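You operate a simulated robot arm through the tools that you are given. There is no shell and no other tool. Be economical: measure what you need, move in short steps, check, and stop when the job is done.

You run a simulated robot arm. Do the job below in one go: nothing can be reset, and whatever is moved stays where it is left.

JOB
Latch the blue sprung clamp in the jig, wind its wing bolt tight and stand it in the green tray.
Fine: wind it to its stop while the orange lever holds the clamp; turn the lever back; leave the other clamps alone.

It is judged by the outcome, as a careful person would: the job done as asked, and still so three seconds after it is handed in. It fails if anything else is knocked over, pushed out of place, dropped, spilled or broken.

ROBOT AND FRAMES
A 6-joint arm with a two-finger parallel gripper, fixed in place. Base frame: the origin is at the foot of the arm, x ahead of it, y to its left, z up; the work surface is at about z = 860. Lengths are in mm, angles in degrees, forces in N, time in s.
With the tool pointing down near the work surface it reaches from about 240 to 640 mm from the base axis. Its first joint turns from -66.0 to 66.0 degrees. Payload 2.7 kg.
The tool frame sits at the grasp point between the pads (the TCP): z along the fingers, y along the line on which they close. The tips reach 23 mm beyond it. The gripper opens to 94 mm. The fingers are 38 mm wide and 10 mm thick; the gripper's body (54 by 96 mm) begins 39 mm behind the TCP.
Orientation is that of the tool frame in the base frame, as a unit quaternion [w, x, y, z]. With the fingers straight down and closing along the base's y, the tool's x points along the base's -x, its y along +y and its z along -z.

CONTROLS
- The arm moves only by the tool nudge_tool. Its argument "series" is one flat list of numbers, 7 for each row, row after row: the closure, from 0 (fully open) to 1 (shut), then the shift along the tool's x, y, z in units of 25 mm (1.0 is 25 mm), then the turn, a rotation vector about the tool's x, y, z in units of 5 degrees (1.0 is 5 degrees). In form: [jaw, x, y, z, wx, wy, wz, jaw, x, y, z, wx, wy, wz, ...]. A call has 1 to 8 rows; each row shifts and turns the commanded pose from where the row before left it, along the tool's axes as they then stand. A call with a number of a shift or a turn outside -1 to 1 is refused whole. Each row takes 0.2 s and may step no farther than 50 mm and 8.6 degrees from the row before; otherwise, or with a gripper value out of range, the whole call is refused. Where a pose cannot be reached the arm comes as near as it can. A force on the tool above 40 N (or 10 N above the force at the start of the call, whichever is more), or a blocked arm, ends the call early, and 0.2 s more pass. Each finger travels about 45 mm/s and halts on what it meets, pressing with about 31 N; the grip force reading is that of the motor and also rises with nothing between the fingers. The clock runs only during rows and for 0.2 s after the last one: add rows that do not move to give the fingers time. It gives the time, the measured TCP pose, the force on the tool (base axes), the opening and the grip force at its end, in the units of the frame above (readings bear some noise), and new pictures: "show" is both (left out), scene, wrist or none.
- Cameras (640 x 400 px; columns grow to the right, rows downward): "scene" is fixed at [75.4, -429.7, 1424.4]; the picture's right is [0.84, -0.54, 0.00], its down [-0.23, -0.35, -0.91] and it looks along [0.49, 0.76, -0.42] (base axes); focal length 332 px, centre (320, 200). "wrist" rides on the gripper at [87, 16, -74] in the tool frame; the picture's right is [-0.18, 0.98, 0.00], its down [-0.58, -0.11, -0.81] and it looks along [-0.79, -0.15, 0.59] (tool axes); focal length 243 px, centre (320, 200).
- pixel_to_xyz(camera, pixels): for up to 12 pixels [column, row] of the newest picture of that camera ("zoom" is the newest enlarged one), the place [x, y, z] in the base frame of the surface seen there, good to about 2 mm, but the place of the scene camera against the robot may be out by one fixed shift of up to 12 mm in any direction. No time passes.
- close_up(camera, box): a new picture of the part [left, top, right, bottom] of that camera's present view, enlarged. No time passes.
- sign_off(): hands the job in; it is judged then, once.

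Go step by step. Measure first, check grasps and placings, and put right what went wrong. The budget is 80 turns and 170 pictures, counting those below and the enlarged ones. Unless the task says otherwise, let go and move clear before handing in, and close with one line.

The tools are called after "Emit:" as a command line: name --argument value ..., lists and objects as JSON in quotes. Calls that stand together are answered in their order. nudge_tool: Moves the arm, as the interface text tells. Its arguments: {"type":"object","properties":{"series":{"type":"array","items":{"type":"number"}},"show":{"type":"string","enum":["both","scene","wrist","none"]}},"required":["series"]} The other tools are called the same way: pixel_to_xyz (camera, pixels) gives the place of the surface under pixels of a picture; close_up (camera, box) takes an enlarged picture of a part of a camera's view; sign_off () hands the job in.

At the start:

```text
t: 0.0
eef_pos: [379.3, 87.6, 1219.9]
ee_rot: [0.0, 0.0, 1.0, 0.0]
wrist_force: [-0.3, -0.4, 0.1]
grip_width: 93.9
gripper_force: 0.1
```

scene: 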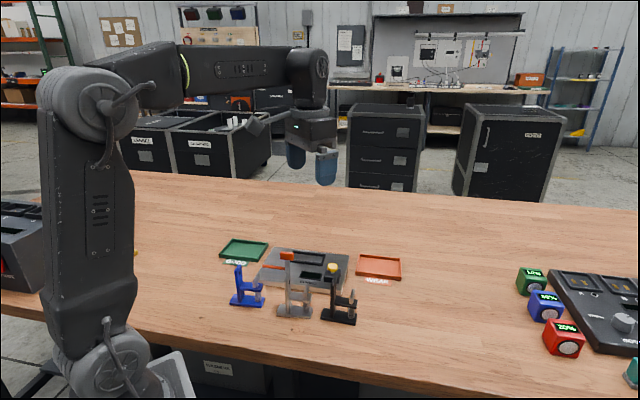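
wrist: 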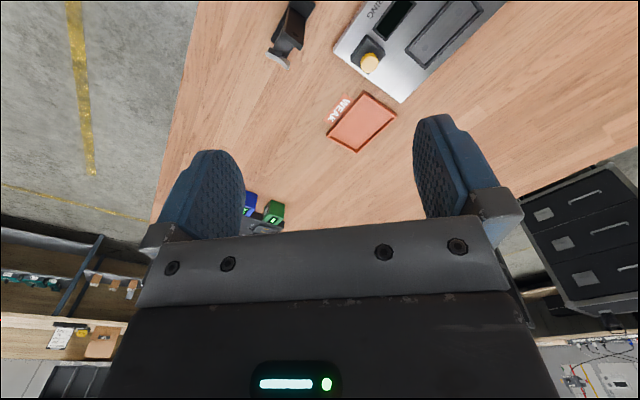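

The scene shows three clamps (blue near 247,288, grey near 293,295, black near 340,300), the jig behind them, and green and orange trays. I'll enlarge this area first.

Emit:
close_up --camera "scene" --box '[210, 225, 420, 335]'

Emit:
close_up --camera "scene" --box '[220, 240, 310, 320]'

Emit:
close_up --camera "wrist" --box '[240, 0, 520, 160]'

```text
3.05 times, centred on (315, 280) of scene
```

zoom: 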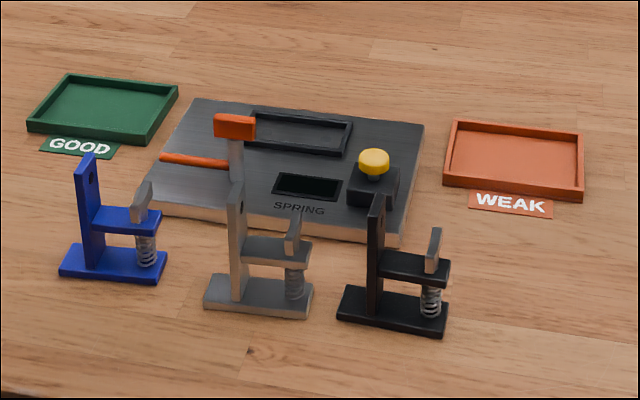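

```text
5.00 times, centred on (265, 280) of scene
```

zoom: 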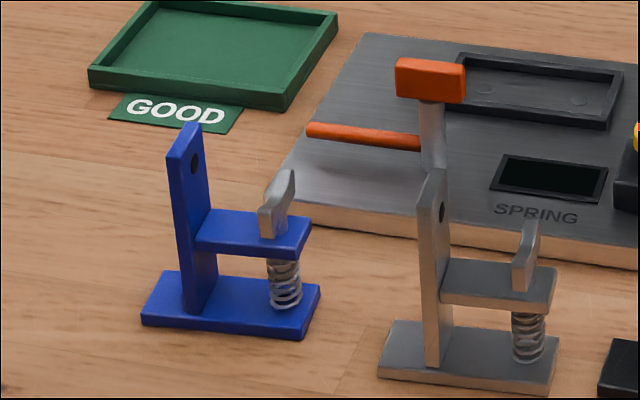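

```text
2.29 times, centred on (380, 80) of wrist
```

zoom: 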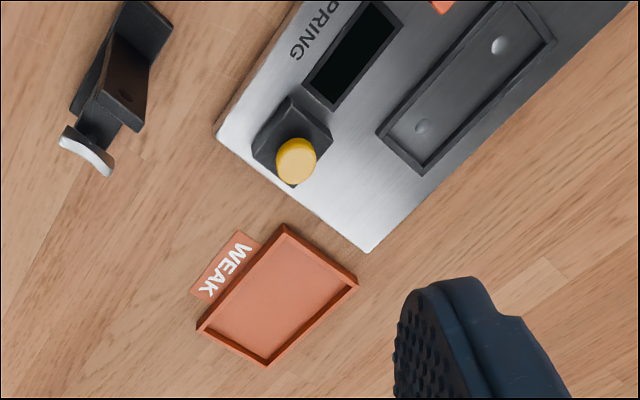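

I can see the blue clamp has a base plate, a post with a hole, a ledge and a wing bolt over a spring. The jig has a framed nest, an orange lever and a yellow button. I'll measure these next.

Emit:
close_up --camera "scene" --box '[220, 240, 310, 320]'

Emit:
pixel_to_xyz --camera "zoom" --pixels '[[145, 318], [300, 334], [318, 288], [185, 305], [190, 127], [207, 212], [300, 245], [308, 222], [268, 225], [290, 178], [286, 285], [245, 225]]'

Emit:
close_up --camera "scene" --box '[255, 240, 365, 309]'

```text
5.00 times, centred on (265, 280) of scene
```

zoom: 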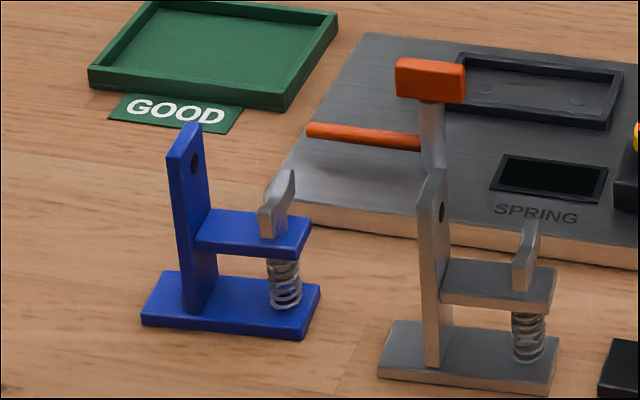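

```text
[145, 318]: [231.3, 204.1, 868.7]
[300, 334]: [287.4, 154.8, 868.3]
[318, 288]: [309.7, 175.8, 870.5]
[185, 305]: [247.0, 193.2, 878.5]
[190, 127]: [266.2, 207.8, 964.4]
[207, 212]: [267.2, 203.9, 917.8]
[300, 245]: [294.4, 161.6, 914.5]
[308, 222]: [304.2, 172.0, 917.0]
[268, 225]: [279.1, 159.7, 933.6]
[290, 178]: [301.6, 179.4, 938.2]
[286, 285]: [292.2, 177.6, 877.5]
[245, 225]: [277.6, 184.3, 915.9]
```

```text
5.80 times, centred on (310, 274) of scene
```

zoom: 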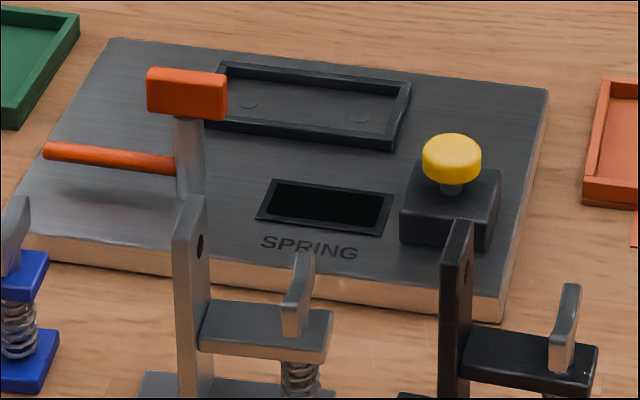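

Next I'll measure the jig features in this zoom.

Emit:
pixel_to_xyz --camera "zoom" --pixels '[[222, 66], [410, 82], [390, 146], [206, 118], [300, 95], [187, 72], [185, 98], [190, 150], [50, 152], [168, 165], [190, 185], [452, 150]]'

Emit:
pixel_to_xyz --camera "zoom" --pixels '[[110, 42], [545, 90], [500, 315], [22, 245], [325, 205], [450, 215], [152, 70], [222, 92], [150, 110], [170, 120]]'

Emit:
pixel_to_xyz --camera "scene" --pixels '[[245, 250], [233, 240], [269, 242], [257, 262], [219, 257]]'

```text
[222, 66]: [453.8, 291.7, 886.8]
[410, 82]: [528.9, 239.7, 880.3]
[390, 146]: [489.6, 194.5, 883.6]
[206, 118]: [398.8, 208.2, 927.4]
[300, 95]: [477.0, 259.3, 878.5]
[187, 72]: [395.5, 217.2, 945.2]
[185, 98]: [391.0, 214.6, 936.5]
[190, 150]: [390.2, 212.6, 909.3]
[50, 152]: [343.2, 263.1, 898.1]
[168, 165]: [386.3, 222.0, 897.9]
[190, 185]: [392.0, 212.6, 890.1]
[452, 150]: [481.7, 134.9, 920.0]
```

```text
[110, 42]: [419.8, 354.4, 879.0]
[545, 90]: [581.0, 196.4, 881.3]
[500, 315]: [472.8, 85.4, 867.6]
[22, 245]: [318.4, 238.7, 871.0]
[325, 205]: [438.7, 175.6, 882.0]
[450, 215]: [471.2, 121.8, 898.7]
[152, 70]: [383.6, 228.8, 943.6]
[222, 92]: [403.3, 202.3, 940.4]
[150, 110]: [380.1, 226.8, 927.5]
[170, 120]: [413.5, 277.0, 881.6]
```

```text
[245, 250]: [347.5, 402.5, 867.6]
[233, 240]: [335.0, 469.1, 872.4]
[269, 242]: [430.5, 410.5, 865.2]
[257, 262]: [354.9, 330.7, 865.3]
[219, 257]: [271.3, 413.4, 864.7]
```

The job looks like this: set the clamp in the framed nest, swing the orange rod over its base, wind the wing clockwise, swing the rod back, then carry the clamp to the tray. I'll move the wrist camera round for a better view.

Emit:
nudge_tool --series '[0, 0.6, 0.95, 0, 0, 0, 0, 0, 0.6, 0.95, 0, 0, 0, 0, 0, 0.6, 0.95, 0, 0, 0, 0, 0, 0.6, 0.95, 0, 0, 0, 0, 0, 0.6, 0.95, 0, 0, 0, 0, 0, 0.6, 0.95, 0, 0, 0, 0, 0, 0, 0, 0, 0, 0, 1, 0, 0, 0, 0, 0, 0, 1]' --show "none"

Emit:
nudge_tool --series '[0, 0, 0, 0, 0, 0, 1, 0, 0, 0, 0, 0, 0, 1, 0, 0, 0, 0, 0, 0, 1, 0, 0, 0, 0, 0, 0, 1, 0, 0, 0, 0, 0, 0, 1, 0, 0, 0, 0, 0, 0, 1, 0, 0, 0, 0, 0, 0, 1, 0, 0, 0, 0, 0, 0, 0]' --show "both"

```text
t: 1.8
eef_pos: [289.8, 231.7, 1217.8]
ee_rot: [0.001, 0.088, 0.996, 0.0]
wrist_force: [-0.2, -0.1, -0.1]
grip_width: 93.9
gripper_force: 0.1
```

```text
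t: 3.6
eef_pos: [289.5, 229.6, 1218.0]
ee_rot: [0.0, 0.383, 0.924, 0.0]
wrist_force: [-0.9, 0.4, 0.3]
grip_width: 93.9
gripper_force: 0.0
```

scene: 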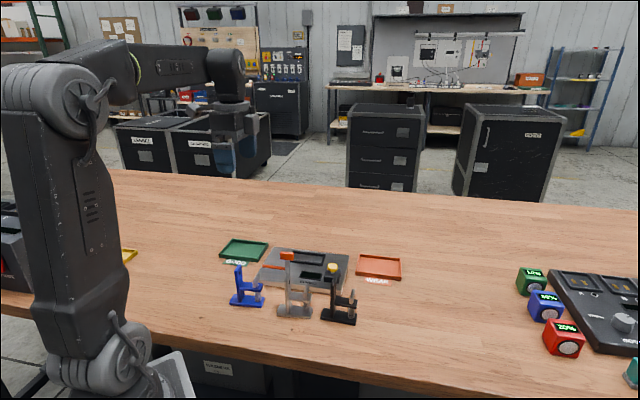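
wrist: 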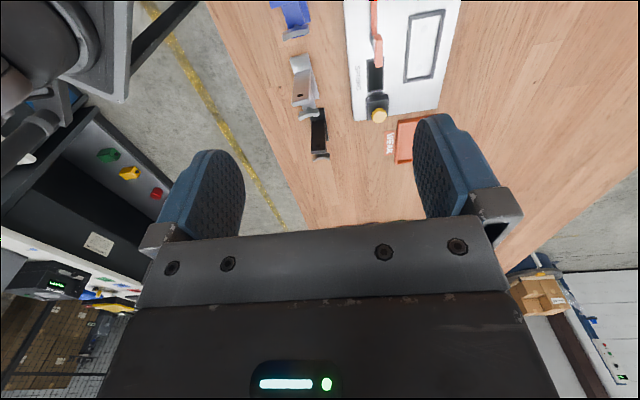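

This view lines up with the jig but cuts its top end off. I'll back off along tool x.

Emit:
nudge_tool --series '[0, 0.9, 0, 0, 0, 0, 0, 0, 0.9, 0, 0, 0, 0, 0, 0, 0.9, 0, 0, 0, 0, 0, 0, 0.9, 0, 0, 0, 0, 0, 0, 0, 0, 0, 0, 0, 0]' --show "wrist"

Emit:
close_up --camera "wrist" --box '[260, 0, 500, 150]'

```text
t: 4.8
eef_pos: [226.2, 294.2, 1219.4]
ee_rot: [0.001, 0.383, 0.924, -0.001]
wrist_force: [-0.3, 0.2, -0.1]
grip_width: 93.9
gripper_force: 0.1
```

wrist: 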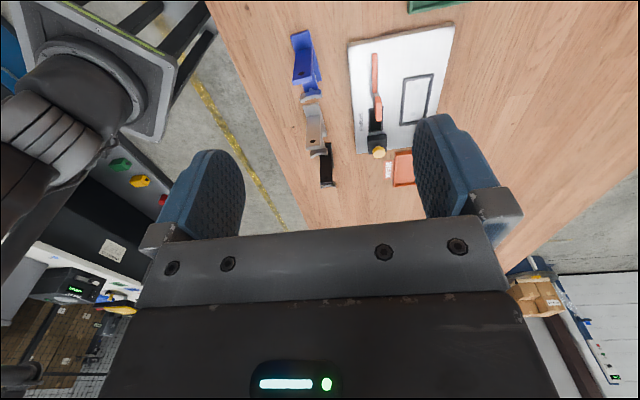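

```text
2.67 times, centred on (380, 75) of wrist
```

zoom: 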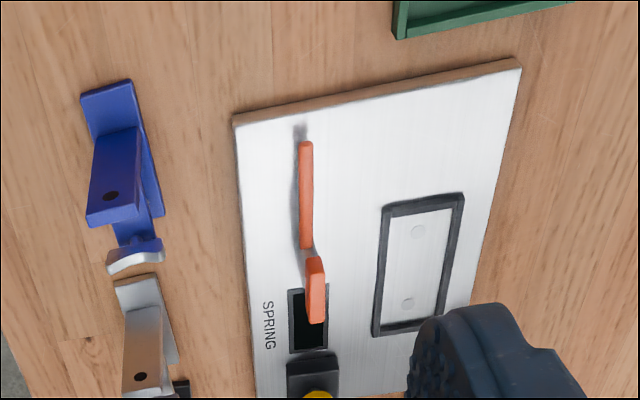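

The whole jig and the blue clamp are now in view. I'll enlarge it and measure with the wrist camera.

Emit:
close_up --camera "wrist" --box '[280, 20, 460, 132]'

Emit:
pixel_to_xyz --camera "wrist" --pixels '[[347, 46], [455, 25], [374, 58], [374, 90], [379, 100], [378, 118], [410, 85], [430, 75], [405, 122], [403, 79], [432, 73], [379, 152]]'

```text
3.56 times, centred on (370, 76) of wrist
```

zoom: 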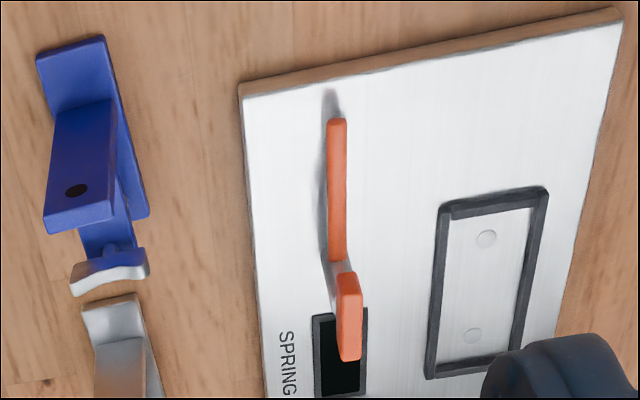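

```text
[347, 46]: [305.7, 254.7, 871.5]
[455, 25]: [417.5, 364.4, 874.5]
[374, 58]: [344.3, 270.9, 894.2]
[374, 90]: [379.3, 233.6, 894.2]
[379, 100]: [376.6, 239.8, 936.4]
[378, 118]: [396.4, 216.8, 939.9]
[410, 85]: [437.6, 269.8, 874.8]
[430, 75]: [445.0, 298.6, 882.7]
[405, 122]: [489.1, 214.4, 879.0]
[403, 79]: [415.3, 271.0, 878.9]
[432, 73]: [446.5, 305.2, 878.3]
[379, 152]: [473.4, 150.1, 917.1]
```

Emit:
pixel_to_xyz --camera "zoom" --pixels '[[450, 216], [531, 206], [508, 354], [438, 364], [487, 238], [473, 335], [442, 205], [547, 190], [428, 378], [340, 122], [337, 255], [333, 190]]'

Emit:
pixel_to_xyz --camera "zoom" --pixels '[[347, 276], [350, 357], [348, 310], [40, 60], [103, 38], [148, 215], [58, 103], [112, 103], [46, 230], [110, 218], [75, 290], [147, 255]]'

```text
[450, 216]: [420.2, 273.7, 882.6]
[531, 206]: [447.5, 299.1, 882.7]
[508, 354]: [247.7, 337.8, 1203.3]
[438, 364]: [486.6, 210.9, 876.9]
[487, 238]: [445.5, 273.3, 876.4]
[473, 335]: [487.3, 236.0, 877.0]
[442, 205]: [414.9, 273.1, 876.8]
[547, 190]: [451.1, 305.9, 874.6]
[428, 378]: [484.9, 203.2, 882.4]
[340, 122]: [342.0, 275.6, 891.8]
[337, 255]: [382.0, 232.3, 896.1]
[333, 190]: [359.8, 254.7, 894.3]
```

```text
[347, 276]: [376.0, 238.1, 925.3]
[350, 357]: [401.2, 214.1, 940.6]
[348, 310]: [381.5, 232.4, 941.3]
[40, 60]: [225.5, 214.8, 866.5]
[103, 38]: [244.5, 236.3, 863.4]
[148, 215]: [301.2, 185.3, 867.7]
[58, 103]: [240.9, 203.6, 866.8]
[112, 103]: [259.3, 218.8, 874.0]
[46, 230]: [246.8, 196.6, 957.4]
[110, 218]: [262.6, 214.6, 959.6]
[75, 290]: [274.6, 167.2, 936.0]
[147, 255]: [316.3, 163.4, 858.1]
```

Wrist measurements: the nest centre is about (466, 255) with a floor near z 876. The blue clamp is centred near (263, 200) with its post near (258, 204), and the lever pivot is near (390, 224). I'll move above the blue clamp to check these closer.

Emit:
nudge_tool --series '[0, -0.49, -0.234, 0.9, 0, 0, 0, 0, -0.49, -0.234, 0.9, 0, 0, 0, 0, -0.49, -0.234, 0.9, 0, 0, 0, 0, -0.49, -0.234, 0.9, 0, 0, 0, 0, -0.49, -0.234, 0.9, 0, 0, 0, 0, -0.49, -0.234, 0.9, 0, 0, 0, 0, -0.49, -0.234, 0.9, 0, 0, 0, 0, 0, 0, 0, 0, 0, 0]' --show "wrist"

Emit:
close_up --camera "wrist" --box '[240, 0, 440, 125]'

```text
t: 6.6
eef_pos: [257.8, 205.2, 1058.5]
ee_rot: [0.001, 0.383, 0.924, 0.0]
wrist_force: [-0.5, 0.4, -0.1]
grip_width: 93.9
gripper_force: 0.1
```

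wrist: 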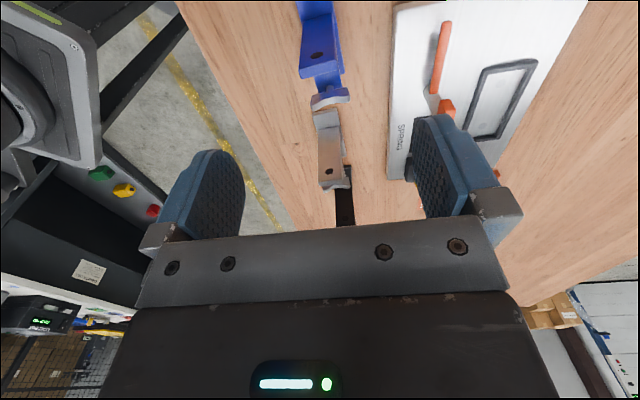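

```text
3.20 times, centred on (340, 62) of wrist
```

zoom: 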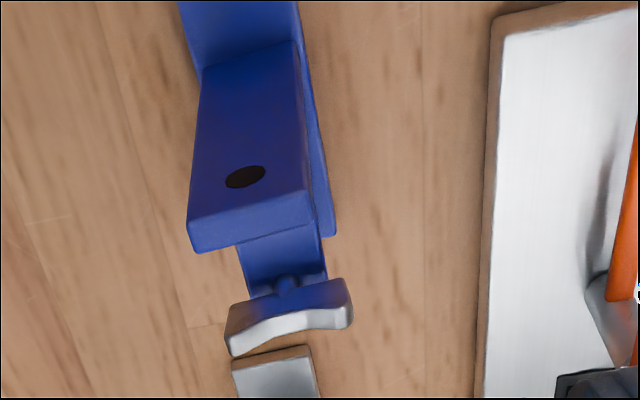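

Emit:
pixel_to_xyz --camera "zoom" --pixels '[[192, 222], [306, 190], [198, 248], [312, 220], [255, 210], [243, 255], [232, 312], [345, 282], [232, 350], [350, 318], [290, 330], [333, 233]]'

Emit:
pixel_to_xyz --camera "zoom" --pixels '[[204, 70], [292, 44], [256, 236], [290, 285], [280, 250], [245, 20], [325, 265], [290, 310]]'

```text
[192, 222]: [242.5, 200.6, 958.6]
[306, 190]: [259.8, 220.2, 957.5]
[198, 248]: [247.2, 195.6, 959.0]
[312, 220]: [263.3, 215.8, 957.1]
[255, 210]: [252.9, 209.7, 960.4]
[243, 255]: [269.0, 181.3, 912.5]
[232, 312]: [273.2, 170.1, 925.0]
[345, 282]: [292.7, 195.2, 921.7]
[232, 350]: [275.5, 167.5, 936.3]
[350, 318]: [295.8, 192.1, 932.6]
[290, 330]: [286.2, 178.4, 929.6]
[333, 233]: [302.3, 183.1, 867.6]
```

```text
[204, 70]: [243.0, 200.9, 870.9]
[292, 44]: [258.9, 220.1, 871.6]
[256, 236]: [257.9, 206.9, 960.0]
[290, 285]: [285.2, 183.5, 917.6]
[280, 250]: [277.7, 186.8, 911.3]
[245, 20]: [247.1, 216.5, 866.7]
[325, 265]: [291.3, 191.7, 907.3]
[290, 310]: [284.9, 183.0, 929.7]
```

Post top centre is (253, 208) at z 959, with its width lying along about 50°. I'll align the yaw, descend and straddle the post.

Emit:
nudge_tool --series '[0.45, 0, 0, 0, 0, 0, -1, 0.45, 0.21, -0.03, 0.5, 0, 0, 0, 0.45, 0, 0, 0.9, 0, 0, 0, 0.45, 0, 0, 0.9, 0, 0, 0, 0.45, 0, 0, 0.9, 0, 0, 0, 0.45, 0, 0, 0.7, 0, 0, 0, 0.45, 0, 0, 0.7, 0, 0, 0, 0.45, 0, 0, 0, 0, 0, 0]' --show "both"

Emit:
close_up --camera "wrist" --box '[220, 60, 420, 260]'

```text
t: 8.4
eef_pos: [254.3, 207.4, 945.4]
ee_rot: [0.0, 0.343, 0.94, 0.0]
wrist_force: [-1.0, -1.2, -0.2]
grip_width: 51.7
gripper_force: 0.1
```

scene: 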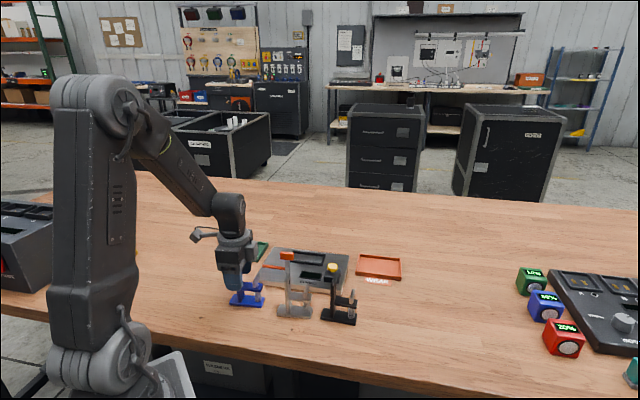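
wrist: 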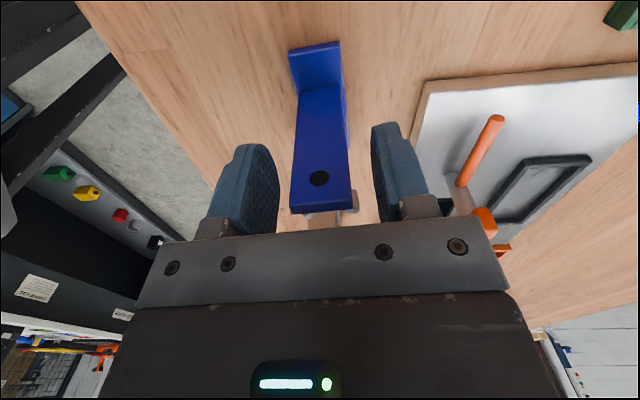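

```text
2.00 times, centred on (320, 160) of wrist
```

zoom: 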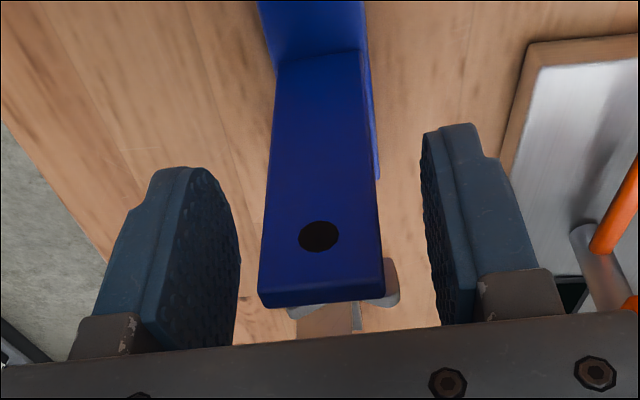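

The fingers straddle the post cleanly. Before closing I'll measure the nest and base from this view.

Emit:
close_up --camera "wrist" --box '[440, 90, 620, 260]'

Emit:
pixel_to_xyz --camera "wrist" --pixels '[[289, 55], [339, 43], [299, 92], [343, 86], [541, 163], [586, 162], [500, 213], [527, 217], [522, 160], [592, 154], [496, 118], [461, 184]]'

```text
2.35 times, centred on (530, 175) of wrist
```

zoom: 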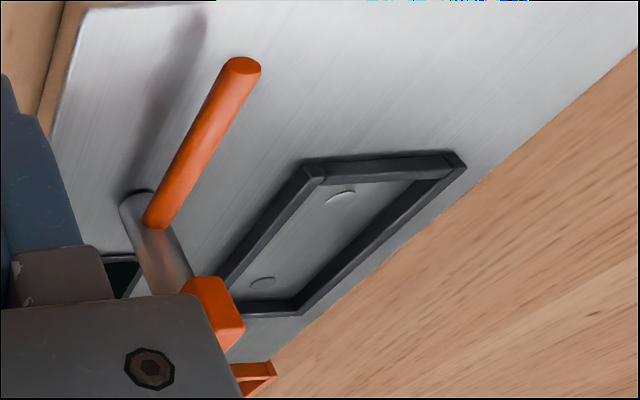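

```text
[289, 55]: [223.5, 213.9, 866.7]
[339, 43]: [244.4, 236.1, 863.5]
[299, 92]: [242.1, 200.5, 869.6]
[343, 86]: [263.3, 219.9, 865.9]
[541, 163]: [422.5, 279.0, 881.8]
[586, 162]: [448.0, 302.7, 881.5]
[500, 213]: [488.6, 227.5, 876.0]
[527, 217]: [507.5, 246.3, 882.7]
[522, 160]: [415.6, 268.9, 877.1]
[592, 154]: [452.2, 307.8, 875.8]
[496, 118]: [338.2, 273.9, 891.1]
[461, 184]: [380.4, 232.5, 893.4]
```

Nest axis is about −44.5° with its centre at (466.5, 256). The clamp base centre sits about 13 mm ahead of the post. Now I'll close on the post.

Emit:
nudge_tool --series '[1, 0, 0, 0, 0, 0, 0, 1, 0, 0, 0, 0, 0, 0, 1, 0, 0, 0, 0, 0, 0, 1, 0, 0, 0, 0, 0, 0, 1, 0, 0, -0.4, 0, 0, 0, 1, 0, 0, -0.6, 0, 0, 0]' --show "both"

```text
t: 9.8
eef_pos: [251.9, 207.1, 971.2]
ee_rot: [0.0, 0.342, 0.94, 0.0]
wrist_force: [-0.6, -0.3, -2.7]
grip_width: 27.7
gripper_force: 31.0
```

scene: 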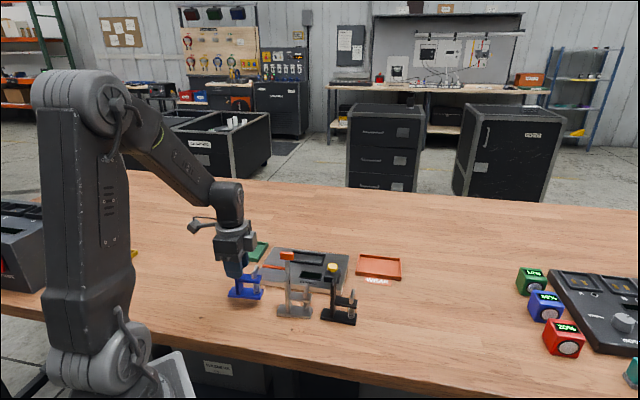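
wrist: 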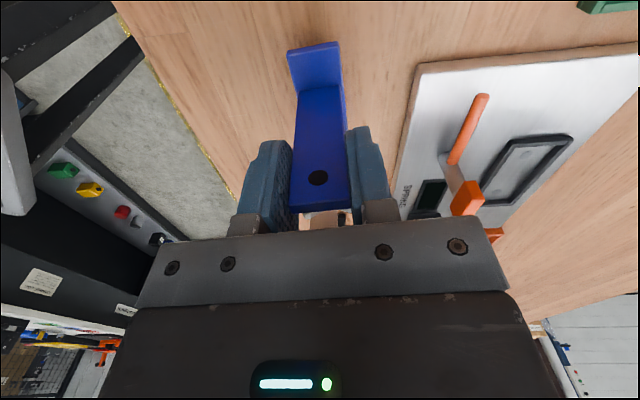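

The clamp is held (27.7 mm grip, about 2.7 N of weight) and off the table. I'll lift it clear and turn it to the nest angle.

Emit:
nudge_tool --series '[1, 0, 0, -1, 0, 0, 0, 1, 0, 0, -1, 0, 0, 0, 1, 0, 0, -1, 0, 0, 0, 1, 0, 0, -1, 0, 0, 0, 1, 0, 0, -0.4, 0, 0, 0.9, 1, 0, 0, 0, 0, 0, 0]' --show "none"

```text
t: 11.2
eef_pos: [253.1, 205.5, 1081.7]
ee_rot: [0.0, 0.379, 0.925, 0.0]
wrist_force: [0.6, -0.9, -1.8]
grip_width: 27.7
gripper_force: 31.1
```

Clear at z 1082 with yaw matched. Moving over the nest.

Emit:
nudge_tool --series '[1, -0.52, 0.928, 0, 0, 0, 0, 1, -0.52, 0.928, 0, 0, 0, 0, 1, -0.52, 0.928, 0, 0, 0, 0, 1, -0.52, 0.928, 0, 0, 0, 0, 1, -0.52, 0.928, 0, 0, 0, 0, 1, -0.52, 0.928, 0, 0, 0, 0, 1, -0.52, 0.928, 0, 0, 0, 0, 1, -0.52, 0.928, 0, 0, 0, 0]' --show "none"

Emit:
nudge_tool --series '[1, 0, 0, 0.8, 0, 0, 0, 1, 0, 0, 0.8, 0, 0, 0, 1, 0, 0, 0.8, 0, 0, 0, 1, 0, 0, 0.8, 0, 0, 0, 1, 0, 0, 0, 0, 0, 0]' --show "both"

Emit:
close_up --camera "wrist" --box '[220, 0, 420, 200]'

Emit:
close_up --camera "scene" --box '[250, 215, 370, 290]'

```text
t: 13.0
eef_pos: [457.4, 266.3, 1081.9]
ee_rot: [0.0, 0.378, 0.926, 0.0]
wrist_force: [0.8, 0.5, -3.2]
grip_width: 27.8
gripper_force: 31.2
```

```text
t: 14.2
eef_pos: [458.2, 266.9, 1002.1]
ee_rot: [0.0, 0.379, 0.926, 0.001]
wrist_force: [0.6, -0.1, -1.3]
grip_width: 27.8
gripper_force: 31.0
```

scene: 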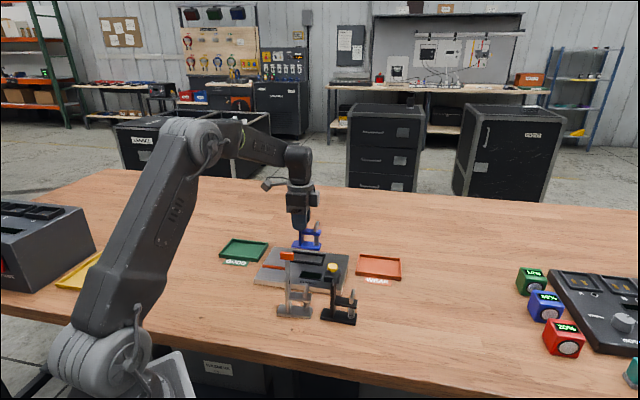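
wrist: 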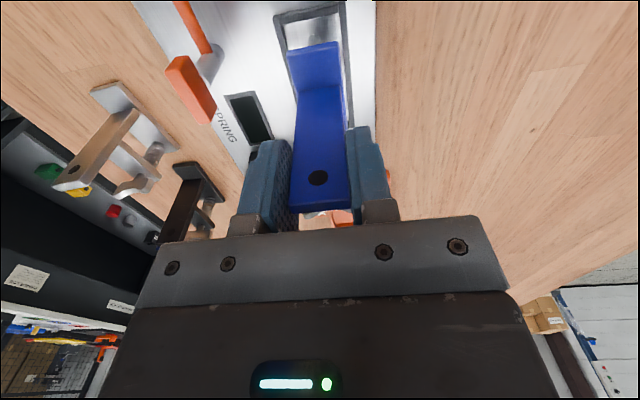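

```text
2.00 times, centred on (320, 100) of wrist
```

zoom: 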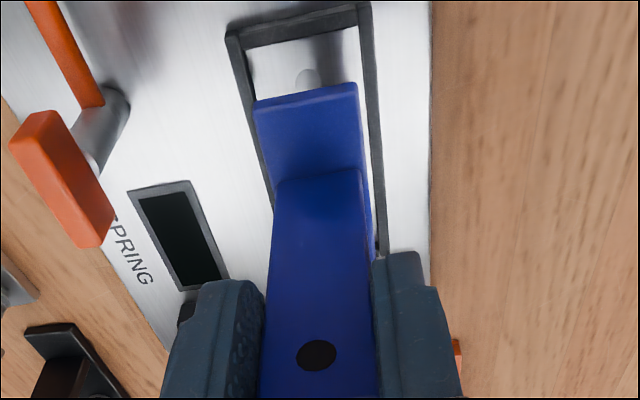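

```text
5.33 times, centred on (310, 252) of scene
```

zoom: 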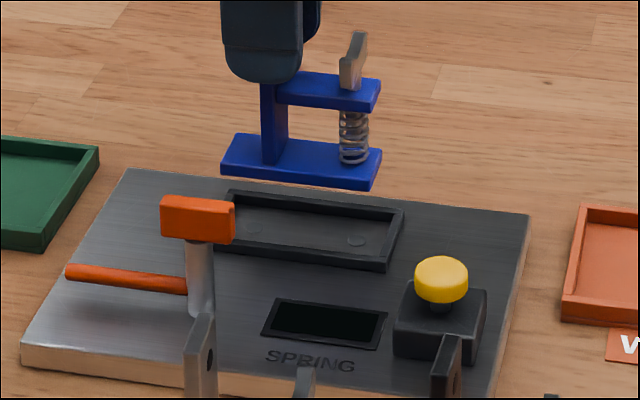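

The clamp is about 40 mm above the nest and in line with it. I'll measure the base edge against the nest edge here.

Emit:
close_up --camera "wrist" --box '[270, 0, 370, 62]'

Emit:
pixel_to_xyz --camera "wrist" --pixels '[[283, 25], [340, 11], [349, 120], [278, 20], [343, 2], [292, 58], [338, 50], [286, 52], [337, 43], [282, 40], [346, 40], [320, 20]]'

```text
6.40 times, centred on (320, 31) of wrist
```

zoom: 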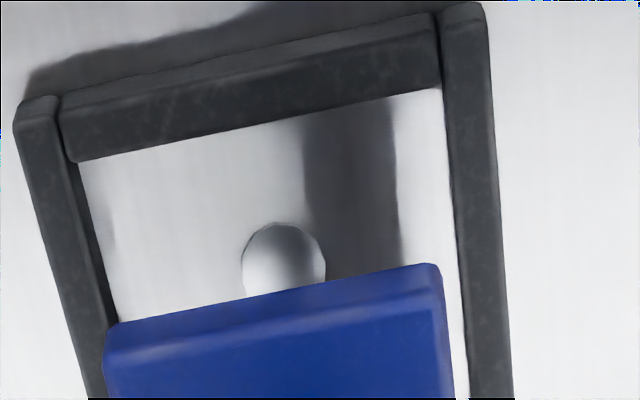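

```text
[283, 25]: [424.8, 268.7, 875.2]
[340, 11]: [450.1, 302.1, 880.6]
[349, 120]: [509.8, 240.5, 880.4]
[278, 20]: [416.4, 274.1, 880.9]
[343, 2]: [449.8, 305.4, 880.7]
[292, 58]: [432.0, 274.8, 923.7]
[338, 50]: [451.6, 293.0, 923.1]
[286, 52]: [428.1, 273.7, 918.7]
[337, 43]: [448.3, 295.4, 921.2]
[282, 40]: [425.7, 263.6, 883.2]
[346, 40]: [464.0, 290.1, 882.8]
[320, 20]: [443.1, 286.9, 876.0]
```

Emit:
pixel_to_xyz --camera "zoom" --pixels '[[82, 166], [438, 94], [116, 330], [426, 270], [112, 358], [436, 300], [118, 395], [445, 390], [458, 240], [100, 260], [64, 105], [432, 22]]'

```text
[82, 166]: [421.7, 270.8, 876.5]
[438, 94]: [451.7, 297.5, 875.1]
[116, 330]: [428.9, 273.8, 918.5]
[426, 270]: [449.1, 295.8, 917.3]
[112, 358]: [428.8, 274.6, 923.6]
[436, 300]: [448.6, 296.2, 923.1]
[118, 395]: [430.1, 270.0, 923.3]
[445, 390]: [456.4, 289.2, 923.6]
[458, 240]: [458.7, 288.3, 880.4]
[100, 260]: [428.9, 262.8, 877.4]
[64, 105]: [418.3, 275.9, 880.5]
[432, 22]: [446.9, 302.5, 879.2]
```

Base bottom edge is at z 918 and sits about 1 mm ahead and 2 mm far of centre. I'll correct that and lower to just above the floor.

Emit:
nudge_tool --series '[1, -0.04, -0.08, 0.4, 0, 0, 0, 1, 0, 0, 0.5, 0, 0, 0, 1, 0, 0, 0.5, 0, 0, 0, 1, 0, 0, 0, 0, 0, 0]' --show "both"

Emit:
close_up --camera "wrist" --box '[260, 0, 380, 75]'

Emit:
close_up --camera "scene" --box '[260, 230, 360, 290]'

```text
t: 15.2
eef_pos: [456.1, 265.4, 966.3]
ee_rot: [0.0, 0.378, 0.926, 0.0]
wrist_force: [-0.1, -0.2, -1.6]
grip_width: 27.8
gripper_force: 31.1
```

scene: 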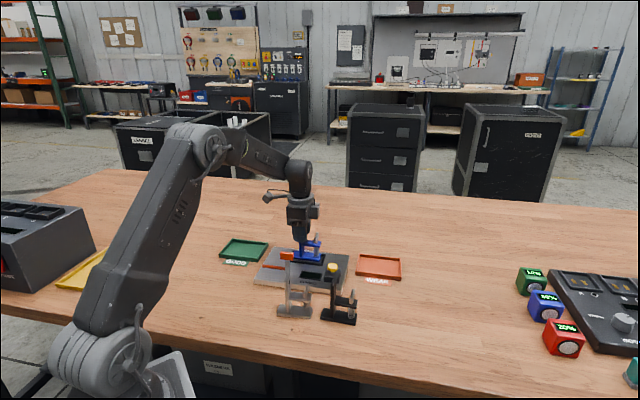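
wrist: 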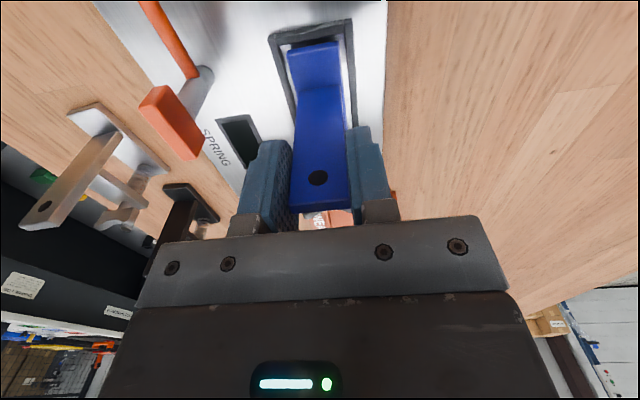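

```text
5.33 times, centred on (320, 38) of wrist
```

zoom: 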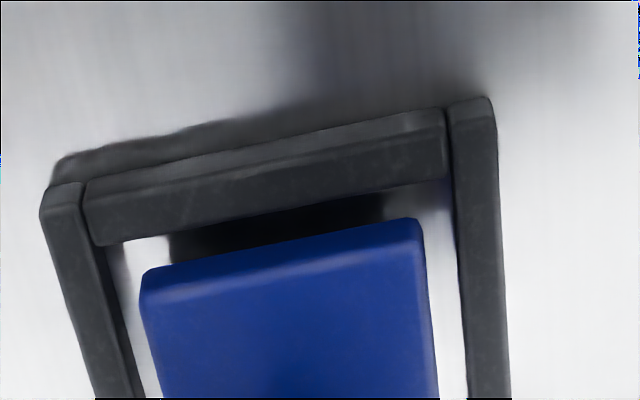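

```text
6.40 times, centred on (310, 260) of scene
```

zoom: 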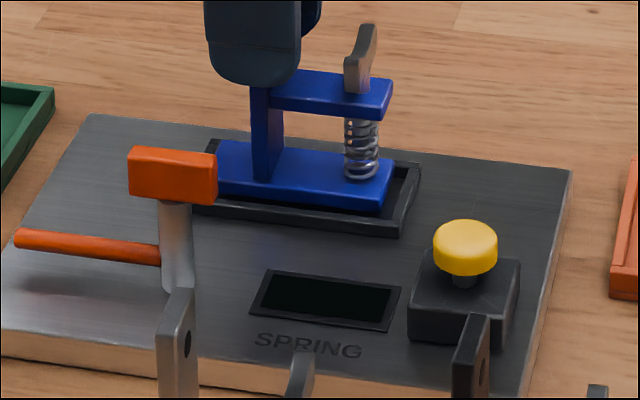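

The base sits inside the frame with gaps on all sides. I'll lower the last few mm.

Emit:
nudge_tool --series '[1, 0, 0, 0.14, 0, 0, 0, 1, 0, 0, 0.1, 0, 0, 0, 1, 0, 0, 0, 0, 0, 0]' --show "none"

```text
t: 16.0
eef_pos: [456.4, 265.2, 960.7]
ee_rot: [0.0, 0.379, 0.926, 0.0]
wrist_force: [-2.9, -1.0, 11.4]
grip_width: 27.8
gripper_force: 30.9
```

It has touched down (11 N upward). Releasing and rising.

Emit:
nudge_tool --series '[0.5, 0, 0, 0, 0, 0, 0, 0.5, 0, 0, 0, 0, 0, 0, 0.5, 0, 0, 0, 0, 0, 0, 0.5, 0, 0, -0.6, 0, 0, 0, 0.5, 0, 0, -0.9, 0, 0, 0, 0.5, 0, 0, -0.9, 0, 0, 0, 0.5, 0, 0, -0.9, 0, 0, 0, 0.5, 0, 0, 0, 0, 0, 0]' --show "both"

Emit:
close_up --camera "wrist" --box '[220, 0, 420, 125]'

Emit:
close_up --camera "scene" --box '[260, 230, 360, 290]'

```text
t: 17.8
eef_pos: [454.9, 264.6, 1042.4]
ee_rot: [0.0, 0.378, 0.926, 0.0]
wrist_force: [0.3, 0.2, -0.5]
grip_width: 46.9
gripper_force: 0.0
```

scene: 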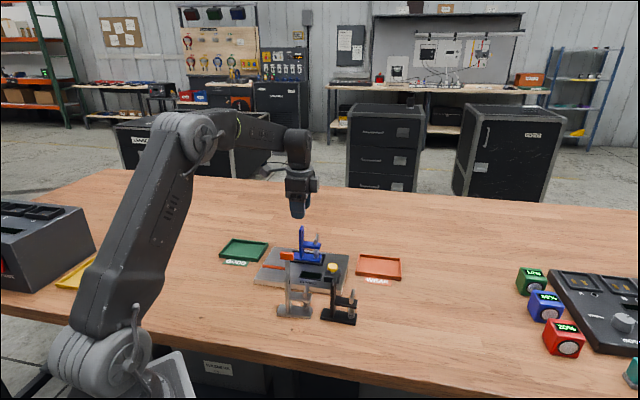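
wrist: 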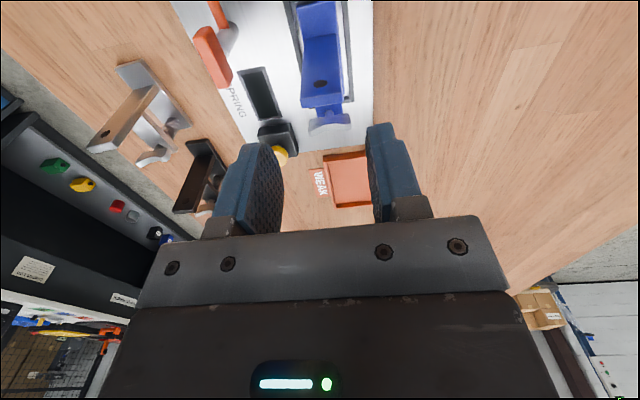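

```text
3.20 times, centred on (320, 62) of wrist
```

zoom: 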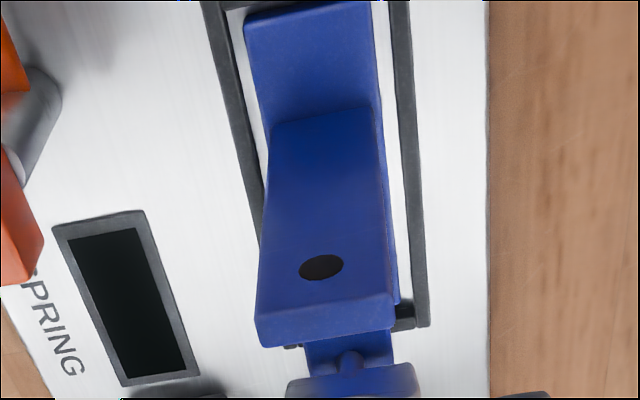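

```text
6.40 times, centred on (310, 260) of scene
```

zoom: 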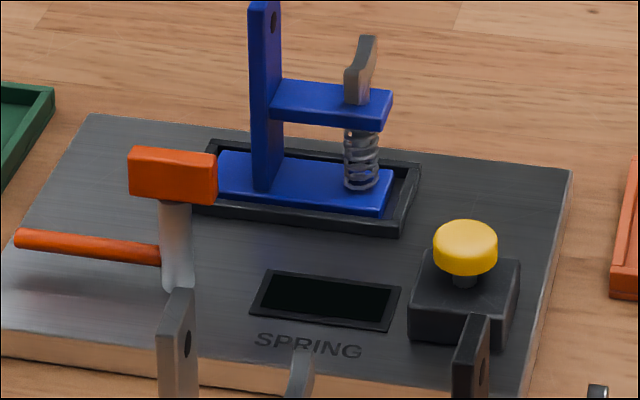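

The clamp is seated flat in the nest. Next I'll move above the orange T-head to line up on it.

Emit:
nudge_tool --series '[0.5, 0.193, -0.745, 0, 0, 0, 0, 0.5, 0.193, -0.745, 0, 0, 0, 0, 0.5, 0.193, -0.745, 0, 0, 0, 0, 0.5, 0.193, -0.745, 0, 0, 0, 0, 0.5, 0, 0, 0, 0, 0, 0]' --show "wrist"

Emit:
close_up --camera "wrist" --box '[260, 20, 420, 120]'

```text
t: 19.0
eef_pos: [389.1, 224.9, 1041.8]
ee_rot: [0.001, 0.378, 0.926, 0.0]
wrist_force: [0.0, -0.1, -0.5]
grip_width: 47.0
gripper_force: 0.1
```

wrist: 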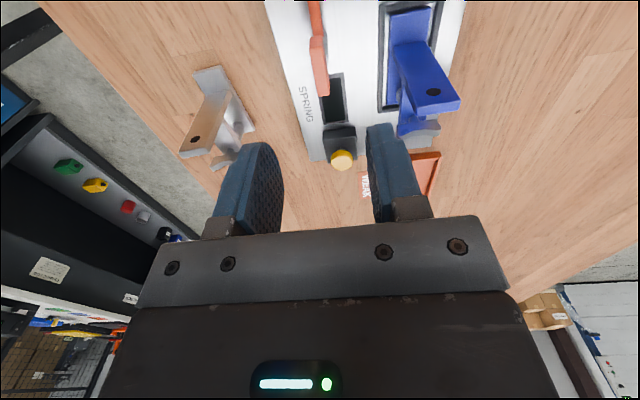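

```text
4.00 times, centred on (340, 70) of wrist
```

zoom: 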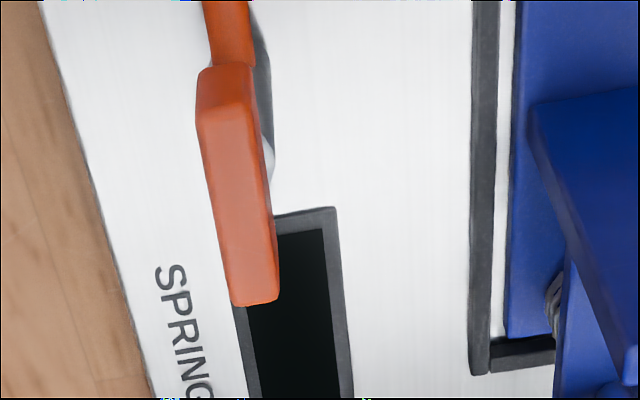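

Emit:
pixel_to_xyz --camera "zoom" --pixels '[[200, 112], [250, 108], [236, 300], [274, 292], [225, 110], [255, 297], [240, 200], [267, 160], [203, 75], [248, 70]]'

```text
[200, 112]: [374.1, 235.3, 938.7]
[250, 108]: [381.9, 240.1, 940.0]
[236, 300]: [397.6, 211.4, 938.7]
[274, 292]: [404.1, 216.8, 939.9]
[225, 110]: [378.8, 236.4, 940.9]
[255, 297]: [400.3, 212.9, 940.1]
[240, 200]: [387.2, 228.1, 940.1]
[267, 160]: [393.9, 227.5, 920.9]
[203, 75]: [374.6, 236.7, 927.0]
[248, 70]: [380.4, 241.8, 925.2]
```

The T-head centre is (389.4, 225.9), top at z 940, and the fingers are aligned across it. Descending to grip it.

Emit:
nudge_tool --series '[0.5, 0, 0.04, 0.9, 0, 0, 0.3, 0.5, 0, 0, 0.9, 0, 0, 0, 0.5, 0, 0, 0.9, 0, 0, 0, 0.5, 0, 0, 0.9, 0, 0, 0, 0.5, 0, 0, 0.3, 0, 0, 0, 0.5, 0, 0, 0, 0, 0, 0]' --show "both"

Emit:
close_up --camera "scene" --box '[250, 215, 360, 290]'

```text
t: 20.4
eef_pos: [390.4, 224.2, 944.9]
ee_rot: [0.0, 0.391, 0.921, 0.0]
wrist_force: [-0.1, -0.2, 0.2]
grip_width: 46.9
gripper_force: 0.1
```

scene: 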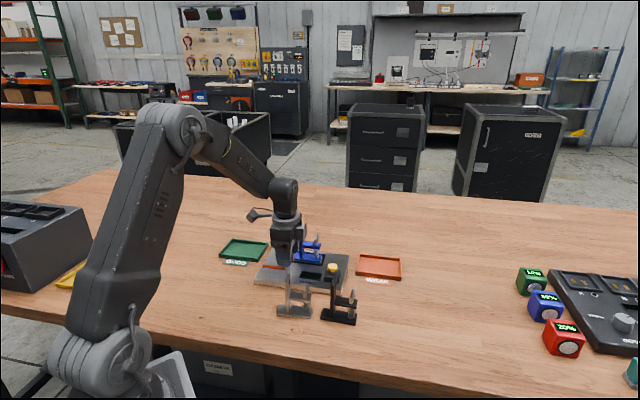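
wrist: 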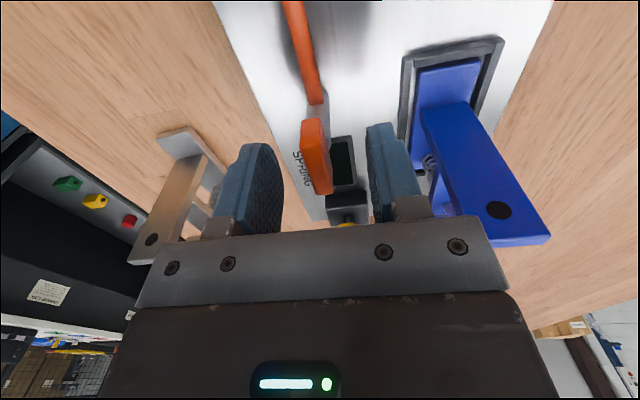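

```text
5.33 times, centred on (305, 252) of scene
```

zoom: 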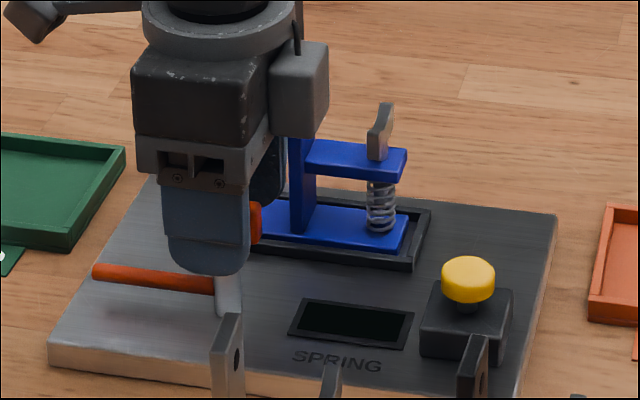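

The T-head sits between the pads. Closing on it.

Emit:
nudge_tool --series '[1, 0.06, 0.02, 0, 0, 0, 0, 1, 0, 0, 0, 0, 0, 0, 1, 0, 0, 0, 0, 0, 0, 1, 0, 0, 0, 0, 0, 0]' --show "none"

Emit:
nudge_tool --series '[1, 0, 0, 0, 0, 0, 1, 1, 0, 0, 0, 0, 0, 1, 1, 0, 0, 0, 0, 0, 1, 1, 0, 0, 0, 0, 0, 0]' --show "wrist"

```text
t: 21.4
eef_pos: [389.1, 225.9, 945.6]
ee_rot: [0.0, 0.391, 0.921, -0.001]
wrist_force: [-9.9, -5.9, 3.1]
grip_width: 9.8
gripper_force: 44.8
```

```text
t: 22.4
eef_pos: [389.7, 225.6, 945.3]
ee_rot: [0.0, 0.508, 0.861, -0.001]
wrist_force: [-14.2, -17.8, 3.6]
grip_width: 9.9
gripper_force: 45.2
```

wrist: 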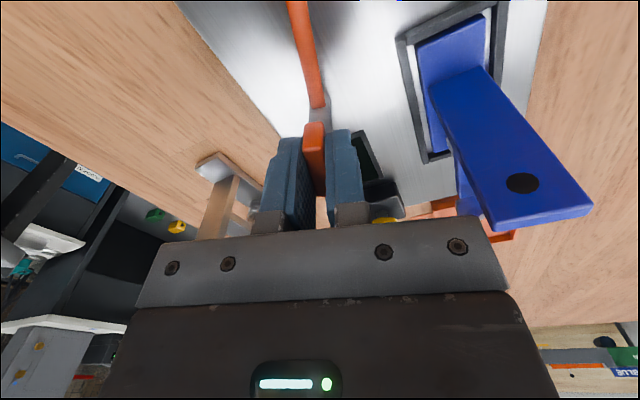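

The lever turns with the tool (rod still in line with the head). I'll ease the sideways load slightly and keep turning.

Emit:
nudge_tool --series '[1, -0.01, -0.04, 0, 0, 0, 1, 1, 0, 0, 0, 0, 0, 1, 1, 0, 0, 0, 0, 0, 1, 1, 0, 0, 0, 0, 0, 1, 1, 0, 0, 0, 0, 0, 1, 1, 0, 0, 0, 0, 0, 1, 1, 0, 0, 0, 0, 0, 0]' --show "wrist"

```text
t: 24.0
eef_pos: [389.9, 225.6, 944.2]
ee_rot: [0.001, 0.714, 0.7, 0.0]
wrist_force: [-7.8, -18.0, -3.3]
grip_width: 9.9
gripper_force: 45.4
```

wrist: 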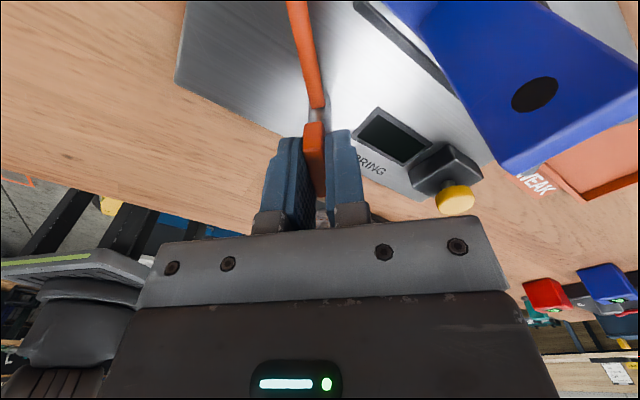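

Halfway at 45°. Continuing toward 90° while watching the force.

Emit:
nudge_tool --series '[1, 0, -0.03, 0, 0, 0, 1, 1, 0, 0, 0, 0, 0, 1, 1, 0, 0, 0, 0, 0, 1, 1, 0, 0, 0, 0, 0, 1, 1, 0, 0, 0, 0, 0, 1, 1, 0, 0, 0, 0, 0, 0]' --show "wrist"

Emit:
close_up --camera "scene" --box '[250, 215, 360, 290]'

```text
t: 25.4
eef_pos: [389.3, 225.9, 944.8]
ee_rot: [0.0, 0.848, 0.529, 0.001]
wrist_force: [8.6, -13.0, -11.5]
grip_width: 9.5
gripper_force: 44.8
```

wrist: 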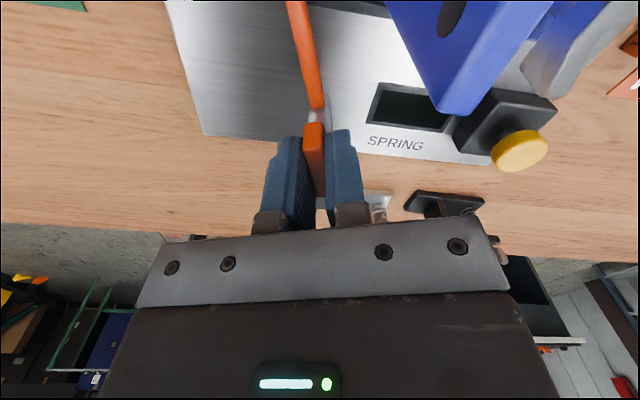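

```text
5.33 times, centred on (305, 252) of scene
```

zoom: 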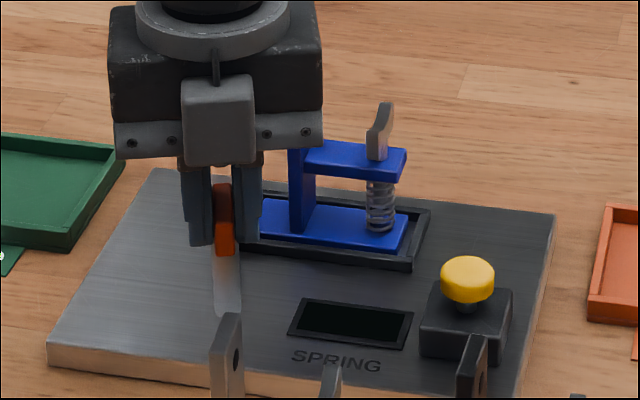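

Turned about 70° now. I'll go on in smaller portions to 90°.

Emit:
nudge_tool --series '[1, 0, 0, 0, 0, 0, 1, 1, 0, 0, 0, 0, 0, 1, 1, 0, 0, 0, 0, 0, 1, 1, 0, 0, 0, 0, 0, 0.8, 1, 0, 0, 0, 0, 0, 0]' --show "wrist"

Emit:
close_up --camera "wrist" --box '[220, 0, 420, 125]'

```text
t: 26.6
eef_pos: [389.1, 226.7, 944.3]
ee_rot: [0.0, 0.924, 0.382, 0.001]
wrist_force: [15.5, -18.0, -15.3]
grip_width: 10.2
gripper_force: 45.1
```

wrist: 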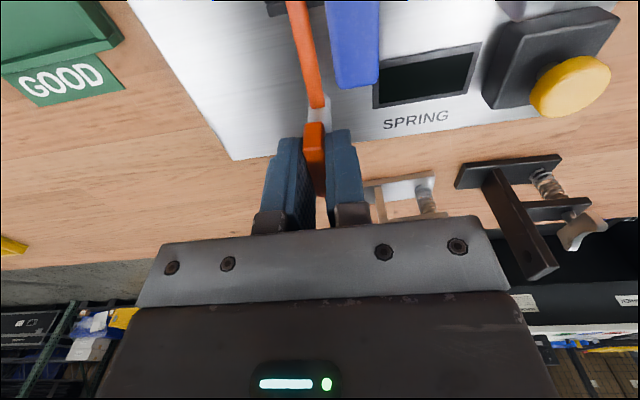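

```text
3.20 times, centred on (320, 62) of wrist
```

zoom: 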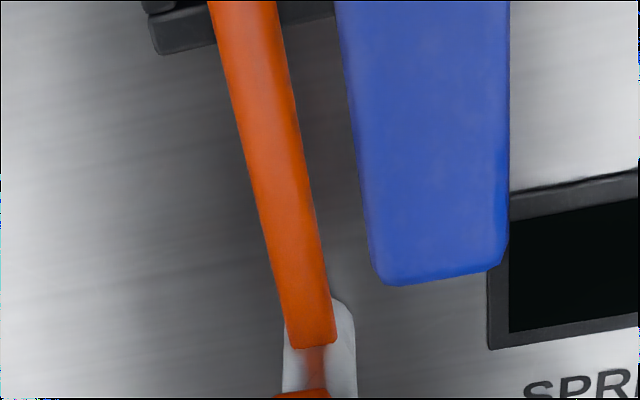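

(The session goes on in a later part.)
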